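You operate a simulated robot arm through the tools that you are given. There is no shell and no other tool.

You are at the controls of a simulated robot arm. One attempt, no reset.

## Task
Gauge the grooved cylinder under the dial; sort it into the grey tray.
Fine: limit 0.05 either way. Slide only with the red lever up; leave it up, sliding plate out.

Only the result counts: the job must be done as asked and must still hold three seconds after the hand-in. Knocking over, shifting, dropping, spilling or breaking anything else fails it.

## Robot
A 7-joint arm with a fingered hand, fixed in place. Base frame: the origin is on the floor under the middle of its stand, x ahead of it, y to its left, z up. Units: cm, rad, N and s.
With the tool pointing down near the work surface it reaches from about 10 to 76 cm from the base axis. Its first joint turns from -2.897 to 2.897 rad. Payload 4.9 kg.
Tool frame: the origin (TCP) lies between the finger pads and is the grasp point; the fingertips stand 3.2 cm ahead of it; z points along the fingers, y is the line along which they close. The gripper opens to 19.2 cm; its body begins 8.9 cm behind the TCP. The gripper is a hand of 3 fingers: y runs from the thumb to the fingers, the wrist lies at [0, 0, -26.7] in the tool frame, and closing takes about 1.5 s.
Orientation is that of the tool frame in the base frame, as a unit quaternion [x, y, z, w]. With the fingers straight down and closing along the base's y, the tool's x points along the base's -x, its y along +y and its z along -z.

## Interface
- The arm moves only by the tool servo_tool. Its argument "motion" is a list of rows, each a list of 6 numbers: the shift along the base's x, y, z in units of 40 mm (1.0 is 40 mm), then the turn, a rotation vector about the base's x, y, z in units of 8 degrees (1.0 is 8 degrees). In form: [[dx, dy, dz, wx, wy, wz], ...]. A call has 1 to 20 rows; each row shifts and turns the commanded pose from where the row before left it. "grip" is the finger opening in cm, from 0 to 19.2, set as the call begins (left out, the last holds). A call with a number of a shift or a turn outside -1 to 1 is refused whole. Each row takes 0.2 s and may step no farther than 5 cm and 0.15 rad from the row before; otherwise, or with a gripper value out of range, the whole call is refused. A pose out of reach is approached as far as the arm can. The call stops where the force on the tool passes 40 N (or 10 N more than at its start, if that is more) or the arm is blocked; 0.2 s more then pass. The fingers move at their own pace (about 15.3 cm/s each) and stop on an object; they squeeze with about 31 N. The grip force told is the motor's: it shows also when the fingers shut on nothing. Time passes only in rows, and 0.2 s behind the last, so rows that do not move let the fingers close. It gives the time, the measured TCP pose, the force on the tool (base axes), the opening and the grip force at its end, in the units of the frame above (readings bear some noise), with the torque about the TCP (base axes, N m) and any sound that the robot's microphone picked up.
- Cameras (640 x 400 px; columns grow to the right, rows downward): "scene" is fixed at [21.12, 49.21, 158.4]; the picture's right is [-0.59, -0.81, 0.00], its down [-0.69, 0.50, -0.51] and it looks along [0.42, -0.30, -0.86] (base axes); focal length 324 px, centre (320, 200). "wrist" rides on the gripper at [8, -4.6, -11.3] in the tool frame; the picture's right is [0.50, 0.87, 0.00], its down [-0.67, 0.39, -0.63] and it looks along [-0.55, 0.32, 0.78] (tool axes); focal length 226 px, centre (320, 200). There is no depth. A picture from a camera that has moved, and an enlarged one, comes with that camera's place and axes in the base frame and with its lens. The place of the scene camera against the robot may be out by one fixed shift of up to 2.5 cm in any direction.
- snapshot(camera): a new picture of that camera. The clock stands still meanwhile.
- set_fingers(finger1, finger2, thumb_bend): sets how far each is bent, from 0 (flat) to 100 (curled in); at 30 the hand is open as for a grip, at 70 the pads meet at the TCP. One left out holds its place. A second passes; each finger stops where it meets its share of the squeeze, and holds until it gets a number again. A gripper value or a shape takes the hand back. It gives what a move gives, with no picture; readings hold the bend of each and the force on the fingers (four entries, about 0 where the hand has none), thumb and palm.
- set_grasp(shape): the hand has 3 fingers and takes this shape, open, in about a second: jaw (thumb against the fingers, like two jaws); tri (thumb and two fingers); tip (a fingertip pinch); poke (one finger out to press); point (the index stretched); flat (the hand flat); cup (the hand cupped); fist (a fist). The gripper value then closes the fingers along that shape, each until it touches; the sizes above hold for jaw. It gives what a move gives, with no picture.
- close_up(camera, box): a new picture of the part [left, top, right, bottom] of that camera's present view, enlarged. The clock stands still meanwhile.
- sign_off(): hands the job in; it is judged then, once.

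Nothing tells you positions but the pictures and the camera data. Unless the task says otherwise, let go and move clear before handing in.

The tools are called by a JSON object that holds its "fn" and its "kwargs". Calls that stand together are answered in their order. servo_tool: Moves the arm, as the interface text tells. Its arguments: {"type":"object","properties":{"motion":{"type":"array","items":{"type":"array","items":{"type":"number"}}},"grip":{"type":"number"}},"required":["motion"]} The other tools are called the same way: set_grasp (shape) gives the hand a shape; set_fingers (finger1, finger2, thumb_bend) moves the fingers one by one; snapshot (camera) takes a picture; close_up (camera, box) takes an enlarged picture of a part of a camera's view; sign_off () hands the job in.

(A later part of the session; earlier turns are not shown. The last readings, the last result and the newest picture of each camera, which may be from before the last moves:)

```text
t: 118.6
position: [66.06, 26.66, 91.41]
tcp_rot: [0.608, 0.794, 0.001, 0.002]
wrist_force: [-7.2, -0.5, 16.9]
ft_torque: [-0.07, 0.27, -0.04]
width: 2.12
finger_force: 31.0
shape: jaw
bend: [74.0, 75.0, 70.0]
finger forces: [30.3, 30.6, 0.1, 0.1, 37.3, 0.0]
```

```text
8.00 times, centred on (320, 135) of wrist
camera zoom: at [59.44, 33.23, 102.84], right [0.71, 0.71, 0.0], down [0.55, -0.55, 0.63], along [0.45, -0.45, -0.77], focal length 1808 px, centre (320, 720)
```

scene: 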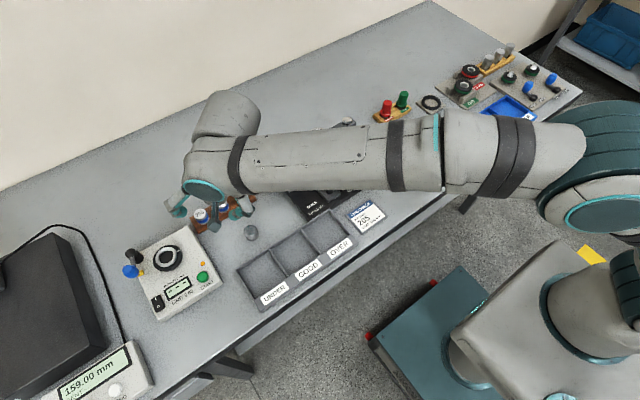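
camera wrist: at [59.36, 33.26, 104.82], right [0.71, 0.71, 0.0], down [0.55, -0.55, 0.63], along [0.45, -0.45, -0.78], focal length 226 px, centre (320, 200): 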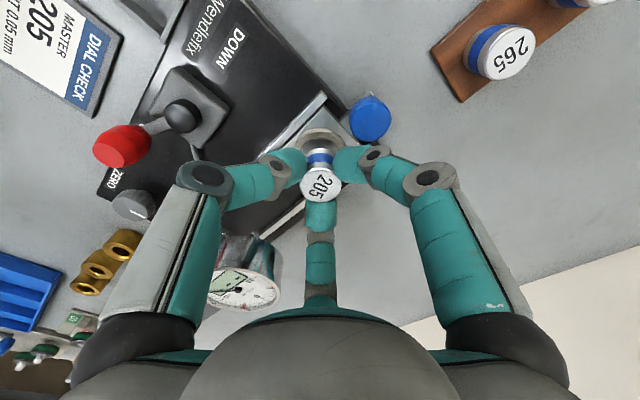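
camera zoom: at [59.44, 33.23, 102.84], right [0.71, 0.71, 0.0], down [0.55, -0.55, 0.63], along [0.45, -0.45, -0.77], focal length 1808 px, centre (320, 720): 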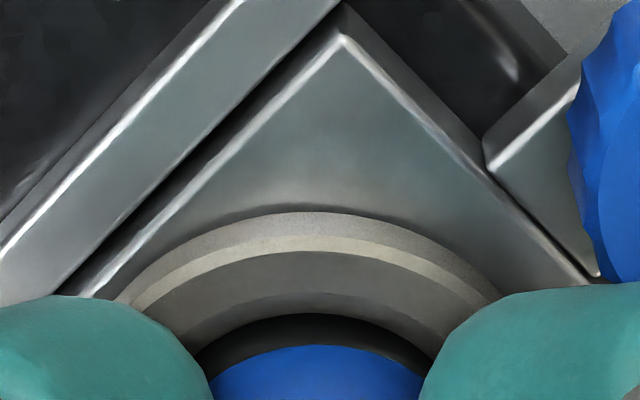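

Contact on the +x side of the chamfer (Fx −7 N). Raising slightly, shifting −x by 0.1 cm, and lowering again.

{"fn": "servo_tool", "kwargs": {"motion": [[0, 0, 0.04, 0, 0, 0], [-0.027, 0, 0, 0, 0, 0], [0, 0, -0.04, 0, 0, 0], [0, 0, 0, 0, 0, 0]]}}

{"fn": "close_up", "kwargs": {"camera": "wrist", "box": [280, 110, 360, 160]}}

```text
t: 119.6
position: [66.01, 26.74, 91.53]
tcp_rot: [0.608, 0.794, 0.003, 0.002]
wrist_force: [2.2, -0.3, 18.0]
ft_torque: [-0.06, -0.06, 0.01]
width: 2.1
finger_force: 31.4
shape: jaw
bend: [74.0, 75.0, 70.0]
finger forces: [32.7, 34.4, 0.1, 0.1, 32.7, 0.1]
```

```text
8.00 times, centred on (320, 135) of wrist
camera zoom: at [59.34, 33.24, 102.82], right [0.71, 0.71, 0.0], down [0.55, -0.55, 0.63], along [0.45, -0.45, -0.77], focal length 1808 px, centre (320, 720)
```

zoom: 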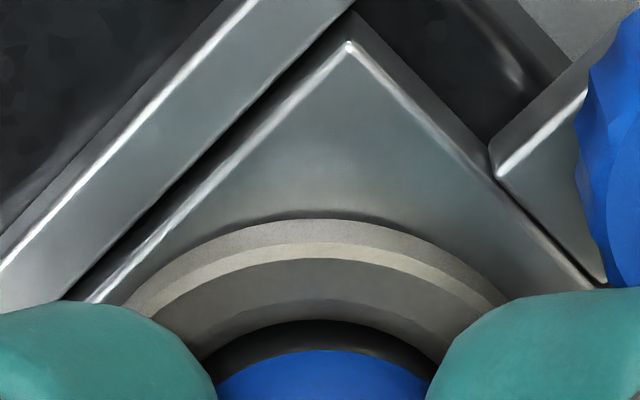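

Force is now essentially vertical: the master is seated. Easing and releasing.

{"fn": "servo_tool", "kwargs": {"motion": [[0, 0, 0.035, 0, 0, 0], [0, 0, 0, 0, 0, 0]]}}

{"fn": "servo_tool", "kwargs": {"motion": [[0, 0, 0, 0, 0, 0], [0, 0, 0, 0, 0, 0], [0, 0, 0, 0, 0, 0]], "grip": 4.4}}

{"fn": "close_up", "kwargs": {"camera": "wrist", "box": [260, 100, 380, 220]}}

```text
t: 120.2
position: [65.85, 26.73, 91.52]
tcp_rot: [0.608, 0.794, 0.001, 0.001]
wrist_force: [5.1, -0.2, 14.2]
ft_torque: [0.0, -0.16, -0.01]
width: 2.11
finger_force: 30.8
shape: jaw
bend: [74.0, 74.0, 70.0]
finger forces: [33.4, 35.0, 0.1, 0.1, 29.9, 0.0]
```

```text
t: 121.0
position: [65.84, 26.62, 91.32]
tcp_rot: [0.609, 0.794, -0.001, -0.001]
wrist_force: [-0.8, 0.5, 1.7]
ft_torque: [0.02, 0.01, -0.02]
width: 4.39
finger_force: 0.1
shape: jaw
bend: [78.0, 78.0, 70.0]
finger forces: [2.6, 0.1, 0.1, 0.1, 0.0, 0.1]
```

```text
3.33 times, centred on (320, 160) of wrist
camera zoom: at [59.24, 33.22, 102.67], right [0.71, 0.71, 0.0], down [0.55, -0.55, 0.63], along [0.45, -0.45, -0.78], focal length 754 px, centre (320, 333)
```

zoom: 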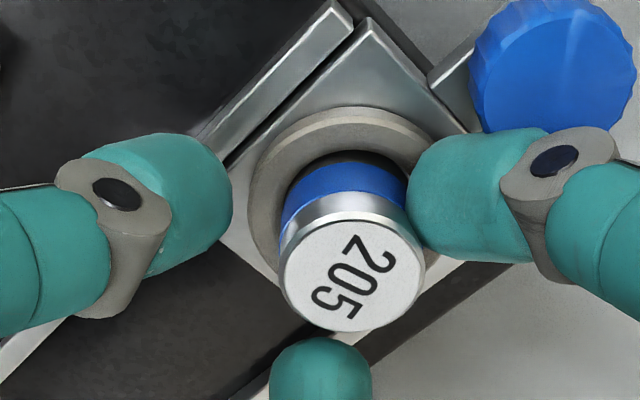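

On release the slide moved out to its stop (~0.8 cm +y), so finger 1 now touches the master. I'll shift the hand with it to re-centre, then lift off.

{"fn": "servo_tool", "kwargs": {"motion": [[0.01, 0.1, 0.01, 0, 0, 0], [0.01, 0.09, 0, 0, 0, 0], [0, 0, 0, 0, 0, 0]]}}

{"fn": "close_up", "kwargs": {"camera": "wrist", "box": [260, 100, 380, 220]}}

```text
t: 121.8
position: [66.03, 27.5, 91.53]
tcp_rot: [0.608, 0.794, -0.001, 0.0]
wrist_force: [1.1, -2.9, 0.9]
ft_torque: [0.0, -0.05, -0.03]
width: 4.33
finger_force: 0.2
shape: jaw
bend: [78.0, 78.0, 70.0]
finger forces: [3.3, 0.1, 0.1, 0.0, 0.1, 0.0]
```

```text
3.33 times, centred on (320, 160) of wrist
camera zoom: at [59.36, 33.96, 102.84], right [0.71, 0.71, 0.0], down [0.55, -0.55, 0.63], along [0.45, -0.45, -0.78], focal length 754 px, centre (320, 333)
```

zoom: 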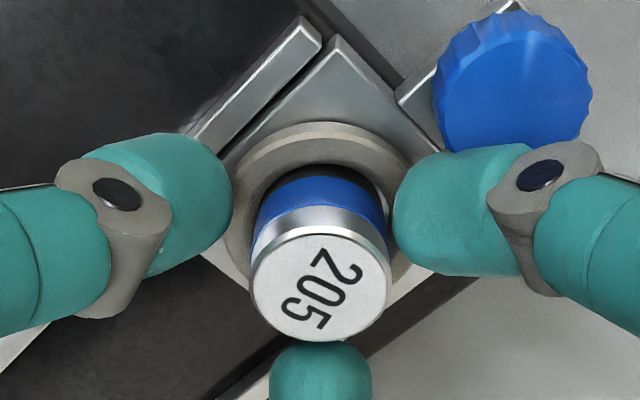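

Centred; finger 1 is lightly touching the blue knob (that's what moved the slide out). Narrowing slightly, then lifting straight up.

{"fn": "servo_tool", "kwargs": {"motion": [[0, 0, 0, 0, 0, 0], [0, 0, 0, 0, 0, 0]], "grip": 3.7}}

{"fn": "servo_tool", "kwargs": {"motion": [[0, 0, 0.15, 0, 0, 0], [0, 0, 0.3, 0, 0, 0], [0, 0, 0.6, 0, 0, 0], [0, 0, 0.7, 0, 0, 0], [0, 0, 0, 0, 0, 0]]}}

{"fn": "close_up", "kwargs": {"camera": "wrist", "box": [240, 80, 400, 220]}}

{"fn": "close_up", "kwargs": {"camera": "scene", "box": [240, 110, 370, 210]}}

```text
t: 122.4
position: [66.01, 27.48, 91.55]
tcp_rot: [0.609, 0.794, 0.001, 0.0]
wrist_force: [0.9, -1.1, 2.2]
ft_torque: [0.1, -0.04, -0.05]
width: 3.73
finger_force: 0.0
shape: jaw
bend: [77.0, 77.0, 70.0]
finger forces: [2.4, 0.0, 0.0, 0.0, 0.0, 0.0]
```

```text
t: 123.6
position: [65.95, 27.51, 98.6]
tcp_rot: [0.608, 0.794, 0.0, 0.0]
wrist_force: [0.0, -0.3, -0.7]
ft_torque: [0.0, 0.03, -0.01]
width: 3.73
finger_force: 0.1
shape: jaw
bend: [77.0, 77.0, 70.0]
finger forces: [0.1, 0.1, 0.0, 0.0, 0.0, 0.0]
```

```text
2.86 times, centred on (320, 150) of wrist
camera zoom: at [59.37, 33.98, 109.9], right [0.71, 0.71, 0.0], down [0.55, -0.55, 0.63], along [0.45, -0.45, -0.78], focal length 646 px, centre (320, 343)
```

zoom: 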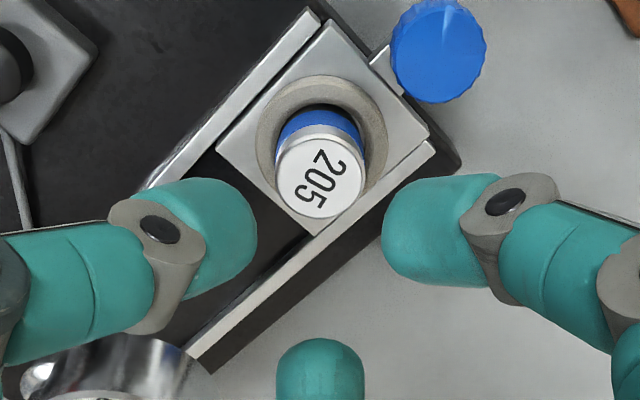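

```text
4.00 times, centred on (305, 160) of scene
camera zoom: at [21.12, 49.21, 158.4], right [-0.59, -0.81, 0.0], down [-0.69, 0.5, -0.51], along [0.42, -0.3, -0.86], focal length 1296 px, centre (380, 360)
```

zoom: 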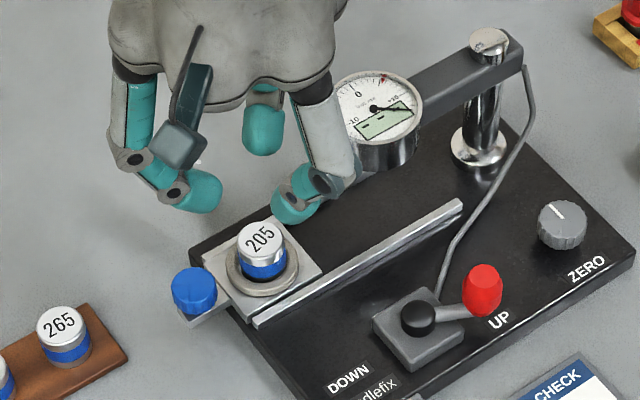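

Master 205 is seated. Now to the blue knob again: moving over it with fingers at 210°/90°/330°.

{"fn": "servo_tool", "kwargs": {"motion": [[0.0045, 0.3175, 0, 0, 0, 0.469], [0.0045, 0.3175, 0, 0, 0, 0.469], [0.0045, 0.3175, 0, 0, 0, 0.469], [0.0045, 0.3175, 0, 0, 0, 0.469], [0, 0, -0.6, 0, 0, 0], [0, 0, -0.6, 0, 0, 0], [0, 0, -0.2, 0, 0, 0], [0, 0, 0, 0, 0, 0]], "grip": 4.8}}

{"fn": "close_up", "kwargs": {"camera": "wrist", "box": [240, 90, 400, 210]}}

```text
t: 125.4
position: [66.22, 32.48, 93.02]
tcp_rot: [0.5, 0.866, 0.0, 0.0]
wrist_force: [1.0, -1.1, 0.6]
ft_torque: [-0.02, 0.03, -0.01]
width: 4.75
finger_force: 0.0
shape: jaw
bend: [78.0, 78.0, 70.0]
finger forces: [0.1, 0.0, 0.0, 0.1, 0.0, 0.1]
```

```text
3.33 times, centred on (320, 150) of wrist
camera zoom: at [58.02, 37.13, 104.23], right [0.5, 0.87, 0.0], down [0.67, -0.39, 0.63], along [0.55, -0.32, -0.78], focal length 754 px, centre (320, 367)
```

zoom: 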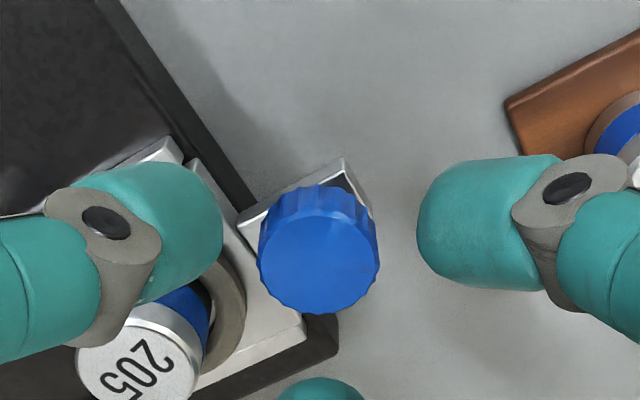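

Centred on the knob. Lowering, caging and sliding in (lever is up).

{"fn": "servo_tool", "kwargs": {"motion": [[-0.015, 0.008, -0.2, 0, 0, 0], [0, 0, -0.22, 0, 0, 0], [0, 0, -0.1, 0, 0, 0], [0, 0, 0, 0, 0, 0]]}}

{"fn": "servo_tool", "kwargs": {"motion": [[0, 0, 0, 0, 0, 0], [0, 0, 0, 0, 0, 0], [0, 0, 0, 0, 0, 0]], "grip": 2.2}}

{"fn": "servo_tool", "kwargs": {"motion": [[0, -0.15, 0, 0, 0, 0], [0, -0.3, 0, 0, 0, 0], [0, -0.3, 0, 0, 0, 0], [0, -0.3, 0, 0, 0, 0], [0, -0.3, 0, 0, 0, 0], [0, -0.3, 0, 0, 0, 0], [0, -0.25, 0, 0, 0, 0], [0, -0.15, 0, 0, 0, 0], [0, -0.1, 0, 0, 0, 0], [0, -0.06, 0, 0, 0, 0], [0, 0, 0, 0, 0, 0]]}}

{"fn": "close_up", "kwargs": {"camera": "wrist", "box": [160, 90, 360, 220]}}

```text
t: 126.4
position: [66.03, 32.48, 90.83]
tcp_rot: [0.499, 0.866, 0.0, 0.001]
wrist_force: [-1.1, -0.7, 0.2]
ft_torque: [-0.01, 0.03, -0.02]
width: 4.79
finger_force: 0.1
shape: jaw
bend: [78.0, 78.0, 70.0]
finger forces: [0.0, 0.0, 0.0, 0.1, 0.0, 0.0]
```

```text
t: 127.2
position: [66.0, 32.6, 90.89]
tcp_rot: [0.499, 0.867, -0.001, 0.0]
wrist_force: [-1.8, -0.7, 1.3]
ft_torque: [0.02, 0.06, 0.01]
width: 2.3
finger_force: 0.0
shape: jaw
bend: [75.0, 75.0, 70.0]
finger forces: [0.8, 1.0, 0.1, 0.0, 1.7, 0.0]
```

```text
t: 129.6
position: [65.87, 23.72, 90.82]
tcp_rot: [0.498, 0.867, 0.0, -0.001]
wrist_force: [1.4, -0.8, 1.9]
ft_torque: [-0.01, 0.01, 0.04]
width: 2.28
finger_force: 0.0
shape: jaw
bend: [74.0, 74.0, 70.0]
finger forces: [0.8, 1.3, 0.0, 0.0, 1.7, 0.0]
```

```text
3.08 times, centred on (260, 155) of wrist
camera zoom: at [57.94, 28.32, 102.16], right [0.5, 0.87, 0.0], down [0.67, -0.39, 0.63], along [0.55, -0.32, -0.78], focal length 696 px, centre (505, 338)
```

zoom: 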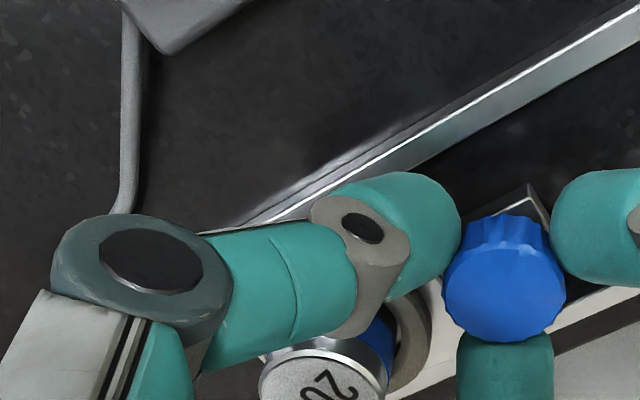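

{"fn": "servo_tool", "kwargs": {"motion": [[0, -0.04, 0, 0, 0, 0], [0, -0.04, 0, 0, 0, 0], [0, 0, 0, 0, 0, 0]]}}

{"fn": "servo_tool", "kwargs": {"motion": [[0, -0.03, 0, 0, 0, 0], [0, 0, 0, 0, 0, 0]]}}

```text
t: 130.4
position: [66.06, 23.44, 90.83]
tcp_rot: [0.499, 0.866, 0.0, 0.0]
wrist_force: [0.4, 2.3, 1.2]
ft_torque: [0.11, 0.0, -0.02]
width: 2.29
finger_force: 0.1
shape: jaw
bend: [59.0, 74.0, 70.0]
finger forces: [2.0, 0.9, 0.0, 0.1, 1.1, 0.1]
```

```text
t: 131.0
position: [65.98, 23.32, 90.81]
tcp_rot: [0.499, 0.867, 0.0, 0.0]
wrist_force: [0.6, 3.2, 1.5]
ft_torque: [0.09, 0.02, 0.0]
width: 2.25
finger_force: 0.1
shape: jaw
bend: [59.0, 74.0, 70.0]
finger forces: [2.9, 0.5, 0.1, 0.1, 0.5, 0.0]
```

Inner stop reached. Releasing, lifting, and moving to the red lever knob.

{"fn": "servo_tool", "kwargs": {"motion": [[0, 0.03, 0, 0, 0, 0], [0, 0, 0, 0, 0, 0], [0, 0, 0, 0, 0, 0], [0, 0, 0.3, 0, 0, 0], [0, 0, 0.6, 0, 0, 0], [0, 0, 0.8, 0, 0, 0], [0, 0, 0.7, 0, 0, 0], [0, 0, 0.3, 0, 0, 0], [-0.565, -0.251, 0, 0, 0, 0], [-0.565, -0.251, 0, 0, 0, 0], [-0.565, -0.251, 0, 0, 0, 0], [-0.565, -0.251, -0.3, 0, 0, 0], [-0.565, -0.251, -0.4, 0, 0, 0], [0, 0, -0.5, 0, 0, 0], [0, 0, 0, 0, 0, 0]], "grip": 4.8}}

{"fn": "close_up", "kwargs": {"camera": "wrist", "box": [240, 100, 400, 200]}}

{"fn": "close_up", "kwargs": {"camera": "scene", "box": [270, 110, 390, 210]}}

```text
t: 134.2
position: [54.84, 18.47, 96.9]
tcp_rot: [0.499, 0.867, 0.0, 0.0]
wrist_force: [0.1, 0.3, 0.4]
ft_torque: [0.02, -0.01, -0.02]
width: 4.76
finger_force: 0.0
shape: jaw
bend: [78.0, 78.0, 70.0]
finger forces: [0.0, 0.0, 0.0, 0.0, 0.0, 0.0]
```

```text
4.00 times, centred on (320, 150) of wrist
camera zoom: at [46.64, 22.99, 108.17], right [0.5, 0.87, 0.0], down [0.67, -0.39, 0.63], along [0.55, -0.32, -0.78], focal length 904 px, centre (320, 400)
```

zoom: 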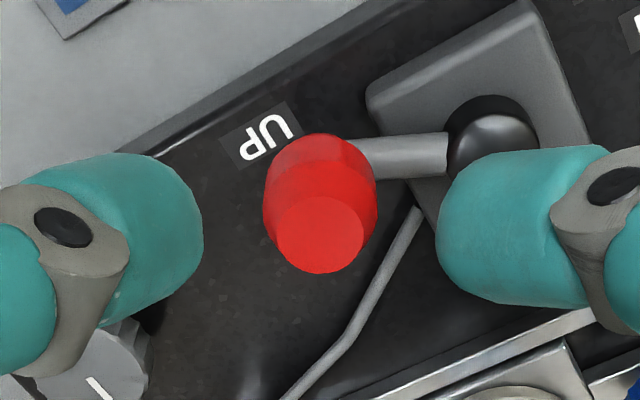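

```text
4.00 times, centred on (330, 160) of scene
camera zoom: at [21.12, 49.21, 158.4], right [-0.59, -0.81, 0.0], down [-0.69, 0.5, -0.51], along [0.42, -0.3, -0.86], focal length 1296 px, centre (280, 360)
```

zoom: 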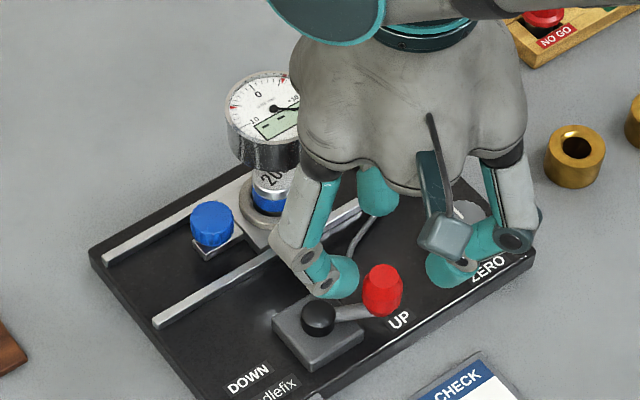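

Master is under the dial, lever UP, hand centred on the red knob. Lowering, caging and swinging to DOWN.

{"fn": "servo_tool", "kwargs": {"motion": [[0, 0, -0.4, 0, 0, 0], [0, 0, -0.4, 0, 0, 0], [0, 0, -0.3, 0, 0, 0], [0, 0, 0, 0, 0, 0]]}}

{"fn": "servo_tool", "kwargs": {"motion": [[0, 0, 0, 0, 0, 0], [0, 0, 0, 0, 0, 0], [0, 0, 0, 0, 0, 0]], "grip": 2.2}}

{"fn": "servo_tool", "kwargs": {"motion": [[-0.145, 0.0925, 0, 0, 0, 0], [-0.145, 0.0925, 0, 0, 0, 0], [-0.1175, 0.1325, 0, 0, 0, 0], [-0.09, 0.1475, 0, 0, 0, 0], [-0.065, 0.1625, 0, 0, 0, 0], [-0.035, 0.1725, 0, 0, 0, 0], [-0.0075, 0.175, 0, 0, 0, 0], [0.0275, 0.1725, 0, 0, 0, 0], [0, 0, 0, 0, 0, 0]]}}

{"fn": "close_up", "kwargs": {"camera": "wrist", "box": [240, 90, 420, 210]}}

```text
t: 135.2
position: [54.67, 18.4, 92.49]
tcp_rot: [0.499, 0.867, 0.0, 0.001]
wrist_force: [0.1, 0.6, -0.7]
ft_torque: [0.01, 0.01, -0.01]
width: 4.76
finger_force: 0.1
shape: jaw
bend: [78.0, 78.0, 70.0]
finger forces: [0.0, 0.1, 0.1, 0.0, 0.1, 0.0]
```

```text
t: 136.0
position: [54.67, 18.36, 92.48]
tcp_rot: [0.499, 0.866, 0.0, 0.0]
wrist_force: [-0.2, -1.1, -0.2]
ft_torque: [-0.02, 0.01, 0.02]
width: 2.21
finger_force: 0.1
shape: jaw
bend: [75.0, 75.0, 70.0]
finger forces: [0.1, 0.1, 0.1, 0.0, 0.0, 0.0]
```

```text
t: 138.0
position: [52.35, 23.0, 92.46]
tcp_rot: [0.499, 0.867, 0.0, 0.0]
wrist_force: [-0.6, -1.1, 0.0]
ft_torque: [0.0, -0.04, 0.06]
width: 2.22
finger_force: 0.0
shape: jaw
bend: [75.0, 75.0, 70.0]
finger forces: [0.1, 0.3, 0.0, 0.1, 0.0, 0.0]
```

```text
3.33 times, centred on (330, 150) of wrist
camera zoom: at [44.35, 27.63, 103.79], right [0.5, 0.87, 0.0], down [0.67, -0.39, 0.63], along [0.55, -0.32, -0.78], focal length 754 px, centre (287, 367)
```

zoom: 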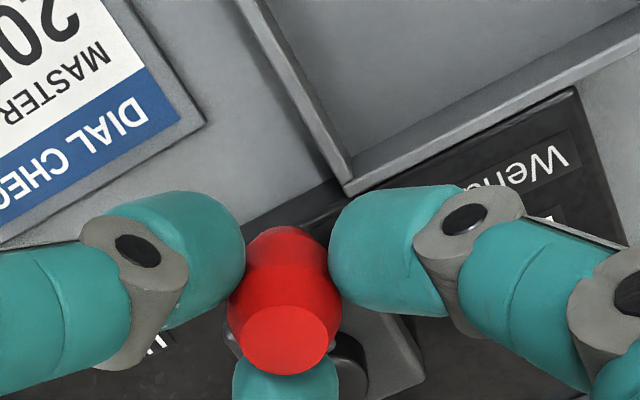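

Lever is following. Completing the swing to DOWN.

{"fn": "servo_tool", "kwargs": {"motion": [[0.055, 0.1675, 0, 0, 0, 0], [0.0825, 0.155, 0, 0, 0, 0], [0.1075, 0.1375, 0, 0, 0, 0], [0.1325, 0.1175, 0, 0, 0, 0], [0.1475, 0.09, 0, 0, 0, 0], [0, 0, 0, 0, 0, 0]]}}

{"fn": "close_up", "kwargs": {"camera": "wrist", "box": [240, 90, 420, 210]}}

```text
t: 139.4
position: [54.54, 25.64, 92.4]
tcp_rot: [0.499, 0.867, 0.0, 0.001]
wrist_force: [0.9, 0.8, -0.2]
ft_torque: [-0.03, -0.03, -0.01]
width: 2.22
finger_force: 0.1
shape: jaw
bend: [75.0, 75.0, 70.0]
finger forces: [0.0, 0.4, 0.0, 0.0, 0.1, 0.1]
```

```text
3.33 times, centred on (330, 150) of wrist
camera zoom: at [46.49, 30.25, 103.8], right [0.5, 0.87, 0.0], down [0.67, -0.39, 0.63], along [0.55, -0.32, -0.78], focal length 754 px, centre (287, 367)
```

zoom: 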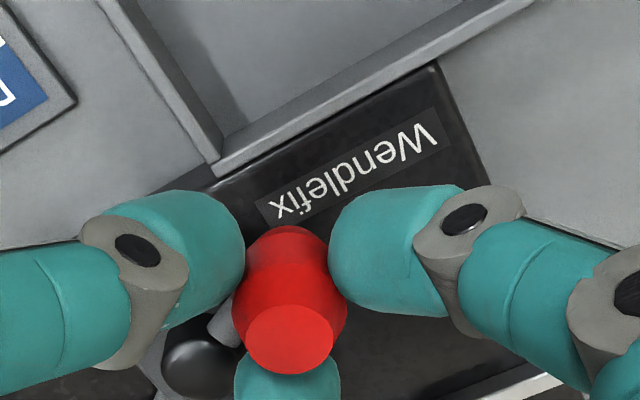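

Lever is at DOWN. Opening, lifting and clearing the view to read the dial.

{"fn": "servo_tool", "kwargs": {"motion": [[0, 0, 0, 0, 0, 0], [0, 0, 0, 0, 0, 0], [0, 0, 0.3, 0, 0, 0], [0, 0, 0.6, 0, 0, 0], [0, 0, 0.7, 0, 0, 0], [-0.3, -0.5, 0.7, 0, 0, 0], [-0.4, -0.7, 0.5, 0, 0, 0], [-0.4, -0.7, 0.4, 0, 0, 0], [-0.4, -0.6, 0.4, 0, 0, 0], [0, 0, 0, 0, 0, 0]], "grip": 5}}

{"fn": "close_up", "kwargs": {"camera": "scene", "box": [300, 120, 340, 145]}}

{"fn": "close_up", "kwargs": {"camera": "scene", "box": [270, 110, 390, 210]}}

```text
t: 141.6
position: [48.53, 15.5, 106.94]
tcp_rot: [0.498, 0.867, 0.0, 0.0]
wrist_force: [0.6, -0.4, -0.7]
ft_torque: [-0.01, -0.02, 0.01]
width: 4.97
finger_force: 0.1
shape: jaw
bend: [78.0, 78.0, 70.0]
finger forces: [0.1, 0.1, 0.0, 0.0, 0.0, 0.0]
```

```text
16.00 times, centred on (320, 132) of scene
camera zoom: at [21.12, 49.21, 158.4], right [-0.59, -0.81, 0.0], down [-0.69, 0.5, -0.51], along [0.42, -0.3, -0.86], focal length 5183 px, centre (320, 1280)
```

zoom: 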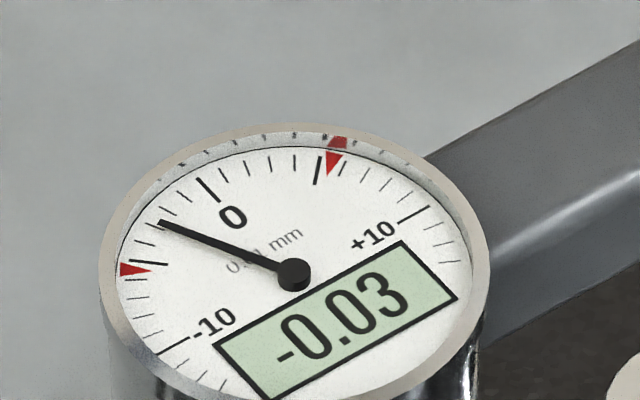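

```text
4.00 times, centred on (330, 160) of scene
camera zoom: at [21.12, 49.21, 158.4], right [-0.59, -0.81, 0.0], down [-0.69, 0.5, -0.51], along [0.42, -0.3, -0.86], focal length 1296 px, centre (280, 360)
```

zoom: 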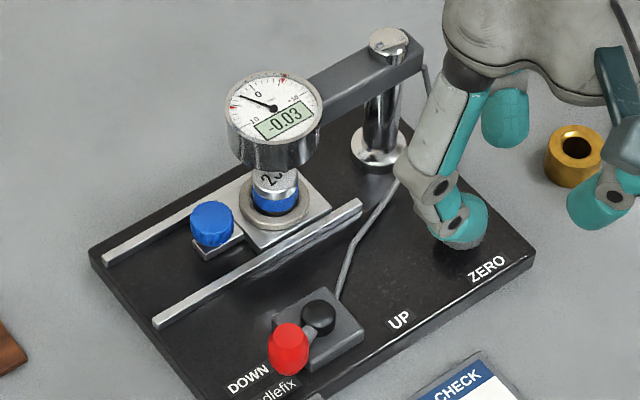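

The master itself reads −0.03, so the part's true deviation is −0.11 − (−0.03) = −0.08 mm: beyond −0.05, i.e. UNDER. Now restoring: lever UP first.

{"fn": "servo_tool", "kwargs": {"motion": [[0.306, 0.5, -0.2, 0, 0, 0], [0.306, 0.5, -0.2, 0, 0, 0], [0.306, 0.5, -0.2, 0, 0, 0], [0.306, 0.5, -0.2, 0, 0, 0], [0.31, 0.5, -0.2, 0, 0, 0], [0, 0, -0.5, 0, 0, 0], [0, 0, -0.5, 0, 0, 0], [0, 0, -0.4, 0, 0, 0], [0, 0, 0, 0, 0, 0]]}}

{"fn": "close_up", "kwargs": {"camera": "wrist", "box": [240, 100, 400, 200]}}

```text
t: 143.6
position: [54.64, 25.72, 97.28]
tcp_rot: [0.499, 0.866, 0.0, 0.001]
wrist_force: [-0.8, 0.6, 0.1]
ft_torque: [0.02, 0.01, 0.02]
width: 4.96
finger_force: 0.1
shape: jaw
bend: [78.0, 78.0, 70.0]
finger forces: [0.1, 0.0, 0.0, 0.0, 0.1, 0.0]
```

```text
4.00 times, centred on (320, 150) of wrist
camera zoom: at [46.57, 30.32, 108.6], right [0.5, 0.87, 0.0], down [0.67, -0.39, 0.63], along [0.55, -0.32, -0.78], focal length 904 px, centre (320, 400)
```

zoom: 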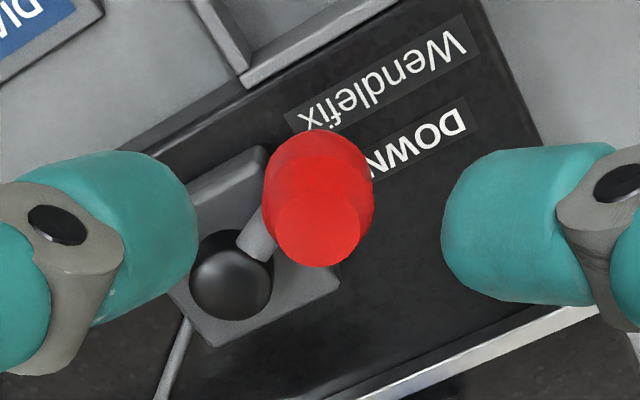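

{"fn": "servo_tool", "kwargs": {"motion": [[0.015, 0, -0.42, 0, 0, 0], [0, 0, -0.4, 0, 0, 0], [0, 0, -0.4, 0, 0, 0], [0, 0, 0, 0, 0, 0]]}}

{"fn": "servo_tool", "kwargs": {"motion": [[0, 0, 0, 0, 0, 0], [0, 0, 0, 0, 0, 0], [0, 0, 0, 0, 0, 0]], "grip": 2.2}}

{"fn": "servo_tool", "kwargs": {"motion": [[-0.148, -0.09, 0, 0, 0, 0], [-0.148, -0.09, 0, 0, 0, 0], [-0.118, -0.133, 0, 0, 0, 0], [-0.09, -0.148, 0, 0, 0, 0], [-0.065, -0.163, 0, 0, 0, 0], [-0.035, -0.172, 0, 0, 0, 0], [0, 0, 0, 0, 0, 0]]}}

{"fn": "servo_tool", "kwargs": {"motion": [[0.0, -0.175, 0, 0, 0, 0], [0.03, -0.172, 0, 0, 0, 0], [0.055, -0.167, 0, 0, 0, 0], [0.083, -0.155, 0, 0, 0, 0], [0.108, -0.138, 0, 0, 0, 0], [0, 0, 0, 0, 0, 0]]}}

{"fn": "close_up", "kwargs": {"camera": "wrist", "box": [240, 90, 420, 210]}}

```text
t: 144.6
position: [54.82, 25.82, 92.46]
tcp_rot: [0.499, 0.866, 0.0, 0.0]
wrist_force: [0.1, -0.2, -0.2]
ft_torque: [0.01, 0.0, -0.02]
width: 4.98
finger_force: 0.1
shape: jaw
bend: [78.0, 78.0, 70.0]
finger forces: [0.0, 0.0, 0.0, 0.1, 0.0, 0.0]
```

```text
t: 145.4
position: [54.66, 25.7, 92.32]
tcp_rot: [0.499, 0.866, 0.0, -0.001]
wrist_force: [-0.2, -0.1, -1.2]
ft_torque: [-0.03, 0.03, -0.02]
width: 2.24
finger_force: 0.1
shape: jaw
bend: [75.0, 75.0, 70.0]
finger forces: [0.0, 0.1, 0.0, 0.0, 0.0, 0.0]
```

```text
t: 147.0
position: [52.24, 22.4, 92.34]
tcp_rot: [0.499, 0.866, 0.001, -0.001]
wrist_force: [-0.4, -0.2, 0.2]
ft_torque: [0.01, 0.0, -0.01]
width: 2.22
finger_force: 0.0
shape: jaw
bend: [75.0, 75.0, 70.0]
finger forces: [0.5, 0.1, 0.0, 0.1, 0.1, 0.1]
```

```text
t: 148.4
position: [53.35, 19.12, 92.36]
tcp_rot: [0.499, 0.867, 0.0, 0.001]
wrist_force: [-0.9, 0.1, 0.4]
ft_torque: [0.0, 0.01, 0.01]
width: 2.2
finger_force: 0.1
shape: jaw
bend: [75.0, 75.0, 70.0]
finger forces: [0.2, 0.0, 0.0, 0.0, 0.1, 0.0]
```

```text
3.33 times, centred on (330, 150) of wrist
camera zoom: at [45.29, 23.84, 103.7], right [0.5, 0.87, 0.0], down [0.67, -0.39, 0.63], along [0.55, -0.31, -0.78], focal length 754 px, centre (287, 367)
```

zoom: 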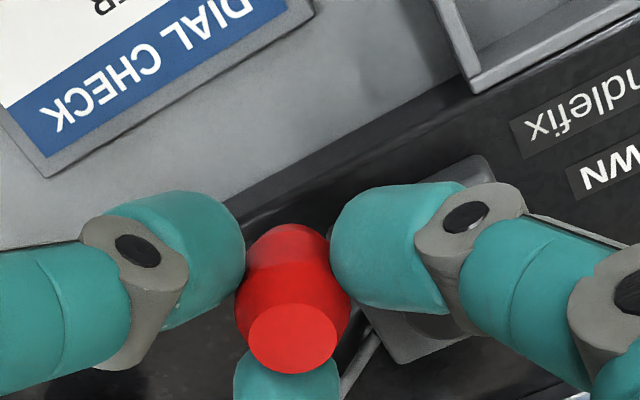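

Lever followed to ≈225°. Finishing to UP, then releasing and moving to the blue knob.

{"fn": "servo_tool", "kwargs": {"motion": [[0.14, -0.11, 0, 0, 0, 0], [0.16, -0.09, 0, 0, 0, 0], [0.11, -0.03, 0, 0, 0, 0], [0, 0, 0, 0, 0, 0]]}}

{"fn": "close_up", "kwargs": {"camera": "wrist", "box": [240, 90, 420, 210]}}

{"fn": "servo_tool", "kwargs": {"motion": [[-0.06, 0.01, 0, 0, 0, 0], [0, 0, 0, 0, 0, 0], [0, 0, 0, 0, 0, 0], [0, 0, 0.4, 0, 0, 0], [0, 0, 0.6, 0, 0, 0], [0, 0, 0.7, 0, 0, 0], [0, 0, 0.7, 0, 0, 0], [0, 0, 0, 0, 0, 0]], "grip": 4.8}}

{"fn": "close_up", "kwargs": {"camera": "scene", "box": [270, 110, 390, 210]}}

```text
t: 149.4
position: [54.91, 18.37, 92.38]
tcp_rot: [0.499, 0.866, 0.0, 0.0]
wrist_force: [-1.3, -0.1, 1.1]
ft_torque: [0.01, 0.05, 0.01]
width: 2.22
finger_force: 0.0
shape: jaw
bend: [75.0, 75.0, 70.0]
finger forces: [0.1, 0.0, 0.0, 0.0, 1.1, 0.0]
```

```text
3.33 times, centred on (330, 150) of wrist
camera zoom: at [46.88, 22.95, 103.68], right [0.5, 0.87, 0.0], down [0.67, -0.39, 0.63], along [0.55, -0.32, -0.78], focal length 754 px, centre (287, 367)
```

zoom: 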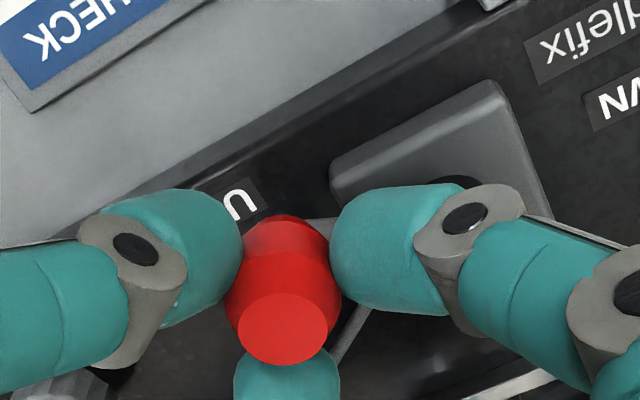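

```text
t: 151.2
position: [54.64, 18.26, 101.87]
tcp_rot: [0.499, 0.867, 0.001, 0.0]
wrist_force: [-0.6, 0.3, 0.6]
ft_torque: [0.0, -0.01, 0.01]
width: 4.75
finger_force: 0.0
shape: jaw
bend: [78.0, 78.0, 70.0]
finger forces: [0.0, 0.0, 0.0, 0.1, 0.0, 0.0]
```

```text
4.00 times, centred on (330, 160) of scene
camera zoom: at [21.12, 49.21, 158.4], right [-0.59, -0.81, 0.0], down [-0.69, 0.5, -0.51], along [0.42, -0.3, -0.86], focal length 1296 px, centre (280, 360)
```

zoom: 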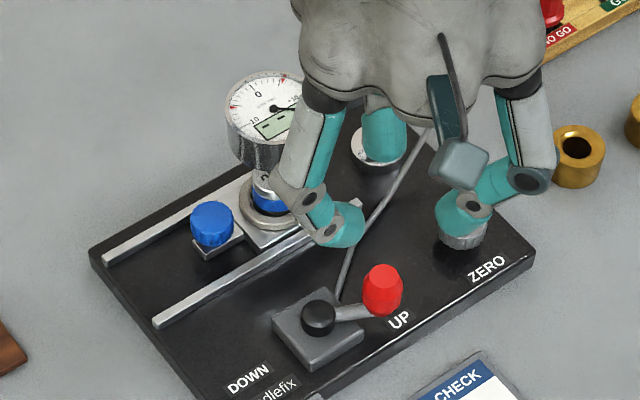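

Lever UP confirmed. Moving to the blue knob and pulling the slide out.

{"fn": "servo_tool", "kwargs": {"motion": [[0.472, 0.2133, 0, 0, 0, 0], [0.472, 0.2133, 0, 0, 0, 0], [0.472, 0.2133, 0, 0, 0, 0], [0.472, 0.2133, 0, 0, 0, 0], [0.472, 0.2133, 0, 0, 0, 0], [0.472, 0.2133, 0, 0, 0, 0], [0, 0, 0, 0, 0, 0]]}}

{"fn": "close_up", "kwargs": {"camera": "wrist", "box": [240, 80, 400, 180]}}

```text
t: 152.8
position: [66.11, 23.49, 101.94]
tcp_rot: [0.499, 0.866, 0.0, 0.001]
wrist_force: [-0.4, 0.8, -1.1]
ft_torque: [0.0, -0.01, -0.02]
width: 4.74
finger_force: 0.1
shape: jaw
bend: [78.0, 78.0, 70.0]
finger forces: [0.1, 0.1, 0.0, 0.0, 0.0, 0.0]
```

```text
4.00 times, centred on (320, 130) of wrist
camera zoom: at [58.1, 28.09, 113.28], right [0.5, 0.87, 0.0], down [0.67, -0.39, 0.63], along [0.55, -0.32, -0.78], focal length 904 px, centre (320, 480)
```

zoom: 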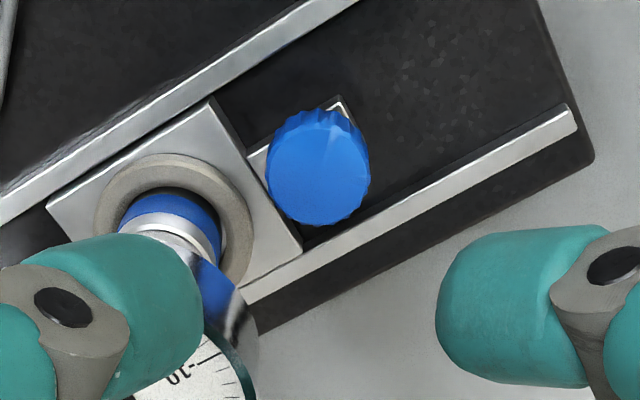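

{"fn": "servo_tool", "kwargs": {"motion": [[-0.035, 0.008, -0.5, 0, 0, 0], [0, 0, -0.6, 0, 0, 0], [0, 0, -0.6, 0, 0, 0], [0, 0, -0.5, 0, 0, 0], [0, 0, -0.4, 0, 0, 0], [0, 0, -0.18, 0, 0, 0], [0, 0, 0, 0, 0, 0]]}}

{"fn": "servo_tool", "kwargs": {"motion": [[0, 0, 0, 0, 0, 0], [0, 0, 0, 0, 0, 0], [0, 0, 0, 0, 0, 0]], "grip": 2.2}}

{"fn": "servo_tool", "kwargs": {"motion": [[0, 0.1, 0, 0, 0, 0], [0, 0.25, 0, 0, 0, 0], [0, 0.3, 0, 0, 0, 0], [0, 0.3, 0, 0, 0, 0], [0, 0.3, 0, 0, 0, 0], [0, 0.3, 0, 0, 0, 0], [0, 0.3, 0, 0, 0, 0], [0, 0.2, 0, 0, 0, 0], [0, 0.1, 0, 0, 0, 0], [0, 0.1, 0, 0, 0, 0], [0, 0, 0, 0, 0, 0]]}}

{"fn": "servo_tool", "kwargs": {"motion": [[0, 0.03, 0, 0, 0, 0], [0, 0.02, 0, 0, 0, 0], [0, 0, 0, 0, 0, 0]]}}

{"fn": "close_up", "kwargs": {"camera": "wrist", "box": [200, 90, 400, 230]}}

```text
t: 154.4
position: [65.94, 23.55, 90.9]
tcp_rot: [0.499, 0.867, 0.0, 0.0]
wrist_force: [0.0, 0.3, -0.9]
ft_torque: [0.03, -0.01, -0.01]
width: 4.77
finger_force: 0.1
shape: jaw
bend: [78.0, 78.0, 70.0]
finger forces: [0.0, 0.0, 0.0, 0.0, 0.0, 0.1]
```

```text
t: 155.2
position: [65.98, 23.57, 90.91]
tcp_rot: [0.499, 0.867, 0.0, 0.0]
wrist_force: [-0.1, 0.0, 0.5]
ft_torque: [-0.02, 0.0, -0.01]
width: 2.3
finger_force: 0.1
shape: jaw
bend: [75.0, 75.0, 70.0]
finger forces: [0.9, 1.1, 0.0, 0.0, 1.5, 0.0]
```

```text
t: 157.6
position: [65.92, 32.58, 90.91]
tcp_rot: [0.499, 0.866, 0.0, 0.0]
wrist_force: [0.7, 0.1, 2.8]
ft_torque: [0.0, -0.03, 0.03]
width: 2.24
finger_force: 0.0
shape: jaw
bend: [75.0, 59.0, 70.0]
finger forces: [1.1, 1.7, 0.0, 0.0, 1.2, 0.1]
```

```text
t: 158.4
position: [65.96, 32.68, 90.89]
tcp_rot: [0.499, 0.867, 0.0, -0.001]
wrist_force: [0.1, -3.3, 1.7]
ft_torque: [-0.1, -0.01, 0.03]
width: 2.28
finger_force: 0.1
shape: jaw
bend: [75.0, 59.0, 70.0]
finger forces: [0.2, 2.0, 0.0, 0.1, 2.0, 0.1]
```

```text
2.86 times, centred on (300, 160) of wrist
camera zoom: at [57.91, 37.3, 102.18], right [0.5, 0.87, 0.0], down [0.67, -0.39, 0.63], along [0.55, -0.32, -0.78], focal length 646 px, centre (377, 314)
```

zoom: 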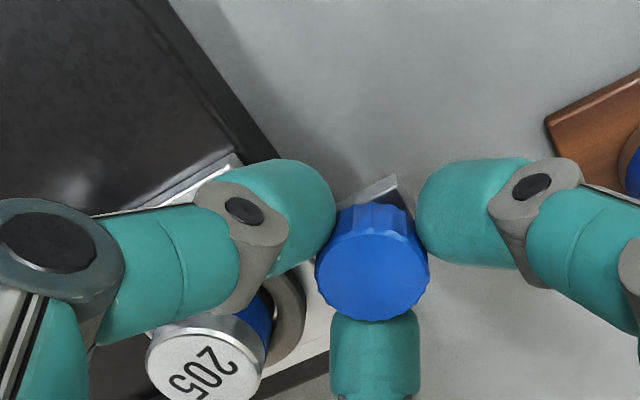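

Slide is out at its stop. Releasing, lifting and going over the ring to retrieve the master.

{"fn": "servo_tool", "kwargs": {"motion": [[0, -0.03, 0, 0, 0, 0], [0, 0, 0, 0, 0, 0], [0, 0, 0, 0, 0, 0], [0, 0, 0.4, 0, 0, 0], [0, 0, 0.6, 0, 0, 0], [0, 0, 0.8, 0, 0, 0], [0, 0, 0, 0, 0, 0]], "grip": 4.8}}

{"fn": "servo_tool", "kwargs": {"motion": [[0, -0.255, 0, 0, 0, 0.7], [0, -0.255, 0, 0, 0, 0.7], [0, -0.255, 0, 0, 0, 0.7], [0, -0.255, 0, 0, 0, 0.7], [0, -0.255, 0, 0, 0, 0.7], [0, 0, 0, 0, 0, 0], [0, 0, 0, 0, 0, 0]]}}

{"fn": "close_up", "kwargs": {"camera": "wrist", "box": [240, 90, 400, 210]}}

{"fn": "close_up", "kwargs": {"camera": "scene", "box": [250, 120, 350, 200]}}

```text
t: 160.0
position: [65.87, 32.51, 98.06]
tcp_rot: [0.5, 0.866, 0.001, 0.0]
wrist_force: [0.2, 0.0, -0.5]
ft_torque: [0.01, 0.01, 0.0]
width: 4.78
finger_force: 0.0
shape: jaw
bend: [78.0, 78.0, 70.0]
finger forces: [0.0, 0.0, 0.1, 0.1, 0.0, 0.0]
```

```text
t: 161.6
position: [65.87, 27.47, 98.0]
tcp_rot: [0.274, 0.962, 0.0, 0.0]
wrist_force: [-0.5, 0.2, 0.2]
ft_torque: [0.01, 0.0, 0.01]
width: 4.78
finger_force: 0.0
shape: jaw
bend: [78.0, 78.0, 70.0]
finger forces: [0.1, 0.0, 0.0, 0.0, 0.1, 0.1]
```

```text
3.33 times, centred on (320, 150) of wrist
camera zoom: at [56.67, 27.79, 109.37], right [0.03, 1.0, 0.0], down [0.77, -0.03, 0.63], along [0.63, -0.02, -0.78], focal length 754 px, centre (320, 367)
```

zoom: 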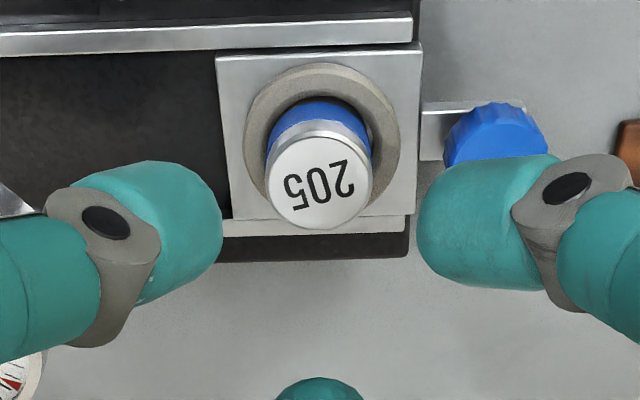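

```text
5.00 times, centred on (300, 160) of scene
camera zoom: at [21.12, 49.21, 158.4], right [-0.59, -0.81, 0.0], down [-0.69, 0.5, -0.51], along [0.42, -0.3, -0.86], focal length 1620 px, centre (420, 400)
```

zoom: 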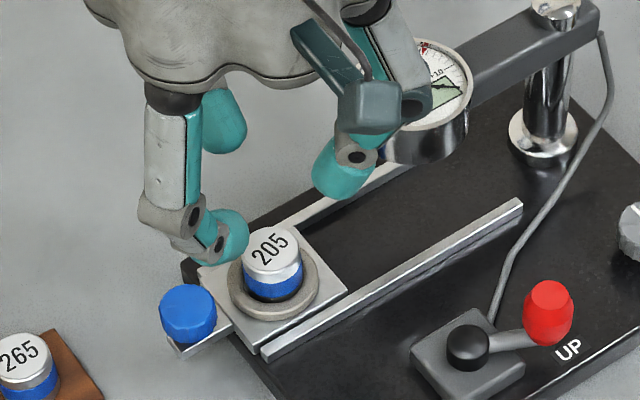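

{"fn": "servo_tool", "kwargs": {"motion": [[0, 0, -0.4, 0, 0, 0], [0, 0, -0.5, 0, 0, 0], [0, 0, -0.4, 0, 0, 0], [0, 0, -0.24, 0, 0, 0], [0, 0, -0.1, 0, 0, 0], [0, 0, 0, 0, 0, 0]], "grip": 4.6}}

{"fn": "close_up", "kwargs": {"camera": "wrist", "box": [272, 100, 368, 220]}}

{"fn": "servo_tool", "kwargs": {"motion": [[0, 0, 0, 0, 0, 0], [0, 0, 0, 0, 0, 0], [0, 0, 0, 0, 0, 0], [0, 0, 0, 0, 0, 0], [0, 0, 0, 0, 0, 0], [0, 0, 0, 0, 0, 0], [0, 0, 0, 0, 0, 0]], "grip": 1.5}}

{"fn": "close_up", "kwargs": {"camera": "wrist", "box": [272, 100, 368, 220]}}

```text
t: 163.0
position: [65.9, 27.6, 91.54]
tcp_rot: [0.275, 0.961, 0.0, 0.0]
wrist_force: [0.3, 0.7, -0.4]
ft_torque: [-0.01, -0.01, -0.02]
width: 4.64
finger_force: 0.0
shape: jaw
bend: [78.0, 78.0, 70.0]
finger forces: [0.1, 0.1, 0.0, 0.0, 0.1, 0.0]
```

```text
3.33 times, centred on (320, 160) of wrist
camera zoom: at [56.66, 27.82, 102.85], right [0.03, 1.0, 0.0], down [0.77, -0.03, 0.63], along [0.63, -0.02, -0.78], focal length 754 px, centre (320, 333)
```

zoom: 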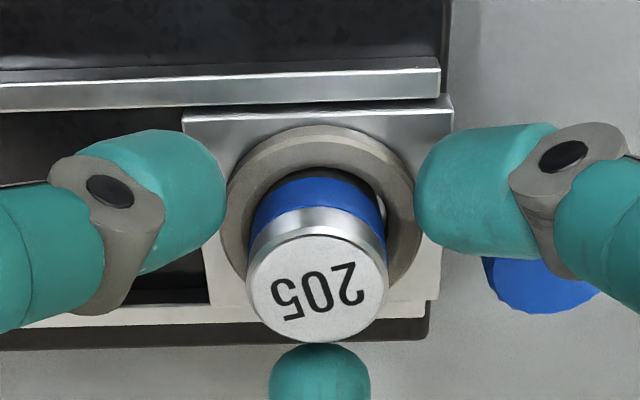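

```text
t: 164.6
position: [65.91, 27.51, 91.54]
tcp_rot: [0.275, 0.961, 0.0, 0.0]
wrist_force: [0.3, 0.5, 0.3]
ft_torque: [0.0, -0.02, 0.02]
width: 2.07
finger_force: 31.5
shape: jaw
bend: [74.0, 74.0, 70.0]
finger forces: [28.0, 28.1, 0.1, 0.0, 29.1, 0.0]
```

```text
3.33 times, centred on (320, 160) of wrist
camera zoom: at [56.66, 27.83, 102.86], right [0.03, 1.0, 0.0], down [0.77, -0.03, 0.63], along [0.63, -0.02, -0.78], focal length 754 px, centre (320, 333)
```

zoom: 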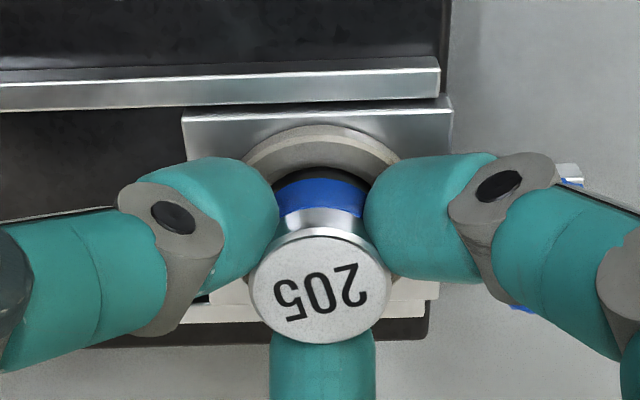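

Gripped firmly. Lifting the master and carrying it to the same bench spot for the tilted regrasp.

{"fn": "servo_tool", "kwargs": {"motion": [[0, 0, 0.15, 0, 0, 0], [0, 0, 0.35, 0, 0, 0], [0, 0, 0.5, 0, 0, 0], [0, 0, 0.5, 0, 0, 0], [-0.15, 0.502, 0, 0, 0, -0.3125], [-0.15, 0.502, 0, 0, 0, -0.3125], [-0.15, 0.502, 0, 0, 0, -0.3125], [-0.15, 0.502, 0, 0, 0, -0.3125], [-0.15, 0.502, 0, 0, 0, -0.3125], [-0.15, 0.502, 0, 0, 0, -0.3125], [0, 0, 0, 0, 0, 0]]}}

{"fn": "servo_tool", "kwargs": {"motion": [[0, 0, -0.6, 0, 0, 0], [0, 0, -0.7, 0, 0, 0], [0, 0, -0.5, 0, 0, 0], [0, 0, -0.2, 0, 0, 0], [0, 0, -0.12, 0, 0, 0], [0, 0, 0, 0, 0, 0]]}}

{"fn": "close_up", "kwargs": {"camera": "wrist", "box": [220, 80, 420, 230]}}

```text
t: 167.0
position: [62.24, 39.71, 97.46]
tcp_rot: [0.399, 0.917, -0.001, 0.0]
wrist_force: [-0.4, 0.0, -1.0]
ft_torque: [0.01, -0.02, 0.01]
width: 2.04
finger_force: 30.9
shape: jaw
bend: [74.0, 74.0, 70.0]
finger forces: [28.1, 28.3, 0.1, 0.1, 29.1, 0.0]
```

```text
t: 168.4
position: [62.44, 39.58, 88.88]
tcp_rot: [0.398, 0.917, 0.0, 0.0]
wrist_force: [1.2, 0.8, -1.5]
ft_torque: [0.03, -0.01, 0.01]
width: 2.02
finger_force: 31.3
shape: jaw
bend: [74.0, 74.0, 70.0]
finger forces: [28.0, 28.2, 0.0, 0.0, 29.2, 0.1]
```

```text
2.67 times, centred on (320, 155) of wrist
camera zoom: at [53.52, 42.26, 100.3], right [0.29, 0.96, 0.0], down [0.74, -0.23, 0.63], along [0.6, -0.18, -0.78], focal length 603 px, centre (320, 320)
```

zoom: 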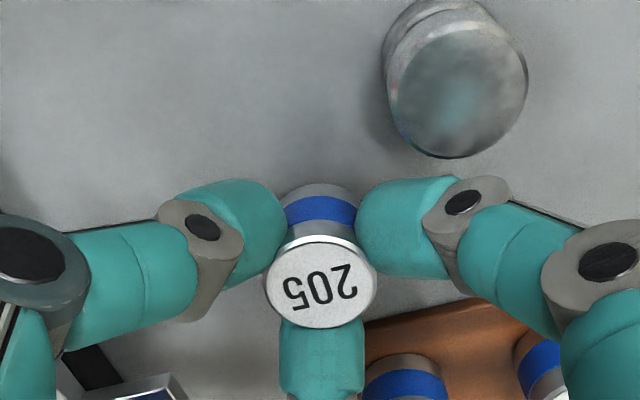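

Creeping down to the bench until contact.

{"fn": "servo_tool", "kwargs": {"motion": [[0, 0, -0.03, 0, 0, 0], [0, 0, -0.03, 0, 0, 0], [0, 0, 0, 0, 0, 0]]}}

{"fn": "servo_tool", "kwargs": {"motion": [[0, 0, -0.03, 0, 0, 0], [0, 0, 0, 0, 0, 0]]}}

{"fn": "servo_tool", "kwargs": {"motion": [[0, 0, -0.02, 0, 0, 0], [0, 0, 0, 0, 0, 0]]}}

```text
t: 169.2
position: [62.47, 39.56, 88.83]
tcp_rot: [0.398, 0.918, 0.0, 0.0]
wrist_force: [0.2, 0.2, -2.2]
ft_torque: [-0.03, 0.01, 0.0]
width: 2.04
finger_force: 30.8
shape: jaw
bend: [74.0, 74.0, 70.0]
finger forces: [28.1, 28.3, 0.0, 0.0, 29.1, 0.0]
```

```text
t: 169.8
position: [62.31, 39.59, 88.59]
tcp_rot: [0.397, 0.918, 0.0, 0.0]
wrist_force: [-0.3, 0.1, -2.0]
ft_torque: [0.01, 0.02, -0.03]
width: 2.06
finger_force: 31.0
shape: jaw
bend: [74.0, 74.0, 70.0]
finger forces: [28.1, 28.3, 0.0, 0.0, 29.1, 0.0]
```

```text
t: 170.4
position: [62.25, 39.5, 88.66]
tcp_rot: [0.399, 0.917, 0.0, 0.0]
wrist_force: [-0.2, -0.3, -2.2]
ft_torque: [0.0, -0.01, -0.01]
width: 2.03
finger_force: 31.1
shape: jaw
bend: [74.0, 74.0, 70.0]
finger forces: [28.2, 28.3, 0.1, 0.0, 29.1, 0.0]
```

{"fn": "servo_tool", "kwargs": {"motion": [[0, 0, -0.02, 0, 0, 0], [0, 0, 0, 0, 0, 0]]}}

{"fn": "servo_tool", "kwargs": {"motion": [[0, 0, -0.02, 0, 0, 0], [0, 0, 0, 0, 0, 0]]}}

{"fn": "servo_tool", "kwargs": {"motion": [[0, 0, -0.02, 0, 0, 0], [0, 0, 0, 0, 0, 0]]}}

```text
t: 171.0
position: [62.37, 39.53, 88.44]
tcp_rot: [0.398, 0.918, 0.0, 0.0]
wrist_force: [-0.4, -0.4, -1.2]
ft_torque: [0.01, -0.03, 0.01]
width: 2.08
finger_force: 31.0
shape: jaw
bend: [74.0, 74.0, 70.0]
finger forces: [28.1, 28.2, 0.0, 0.0, 29.1, 0.1]
```

```text
t: 171.6
position: [62.29, 39.6, 88.48]
tcp_rot: [0.398, 0.917, 0.0, 0.001]
wrist_force: [-0.9, -0.4, -1.4]
ft_torque: [-0.02, 0.0, -0.01]
width: 2.07
finger_force: 30.4
shape: jaw
bend: [74.0, 74.0, 70.0]
finger forces: [28.1, 28.2, 0.0, 0.0, 29.0, 0.0]
```

```text
t: 172.2
position: [62.36, 39.58, 88.46]
tcp_rot: [0.398, 0.917, 0.001, 0.0]
wrist_force: [0.3, 0.1, 1.3]
ft_torque: [-0.04, 0.05, 0.02]
width: 2.07
finger_force: 31.4
shape: jaw
bend: [74.0, 74.0, 70.0]
finger forces: [28.3, 28.7, 0.0, 0.0, 29.7, 0.1]
```

Contact begins. One last touch, then release and lift.

{"fn": "servo_tool", "kwargs": {"motion": [[0, 0, -0.015, 0, 0, 0], [0, 0, 0, 0, 0, 0]]}}

{"fn": "servo_tool", "kwargs": {"motion": [[0, 0, 0, 0, 0, 0], [0, 0, 0, 0, 0, 0], [0, 0, 0, 0, 0, 0], [0, 0, 0.2, 0, 0, 0], [0, 0, 0.5, 0, 0, 0], [0, 0, 0.7, 0, 0, 0], [0, 0, 0.7, 0, 0, 0], [0, 0, 0, 0, 0, 0]], "grip": 4.4}}

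{"fn": "close_up", "kwargs": {"camera": "wrist", "box": [220, 70, 420, 220]}}

```text
t: 172.8
position: [62.46, 39.55, 88.35]
tcp_rot: [0.398, 0.917, 0.001, 0.001]
wrist_force: [-1.1, 0.3, 5.8]
ft_torque: [-0.05, 0.02, -0.02]
width: 2.06
finger_force: 31.2
shape: jaw
bend: [74.0, 74.0, 70.0]
finger forces: [29.3, 29.4, 0.0, 0.1, 31.1, 0.1]
```

```text
t: 174.6
position: [62.31, 39.46, 96.57]
tcp_rot: [0.398, 0.917, 0.0, 0.001]
wrist_force: [0.3, 0.2, 0.2]
ft_torque: [-0.03, 0.01, 0.01]
width: 4.38
finger_force: 0.0
shape: jaw
bend: [78.0, 78.0, 70.0]
finger forces: [0.1, 0.0, 0.1, 0.0, 0.0, 0.0]
```

```text
2.67 times, centred on (320, 145) of wrist
camera zoom: at [53.53, 42.27, 107.93], right [0.29, 0.96, 0.0], down [0.74, -0.23, 0.63], along [0.6, -0.18, -0.78], focal length 603 px, centre (320, 347)
```

zoom: 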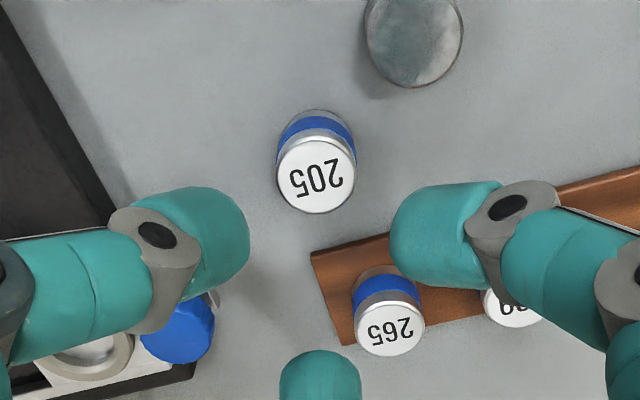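

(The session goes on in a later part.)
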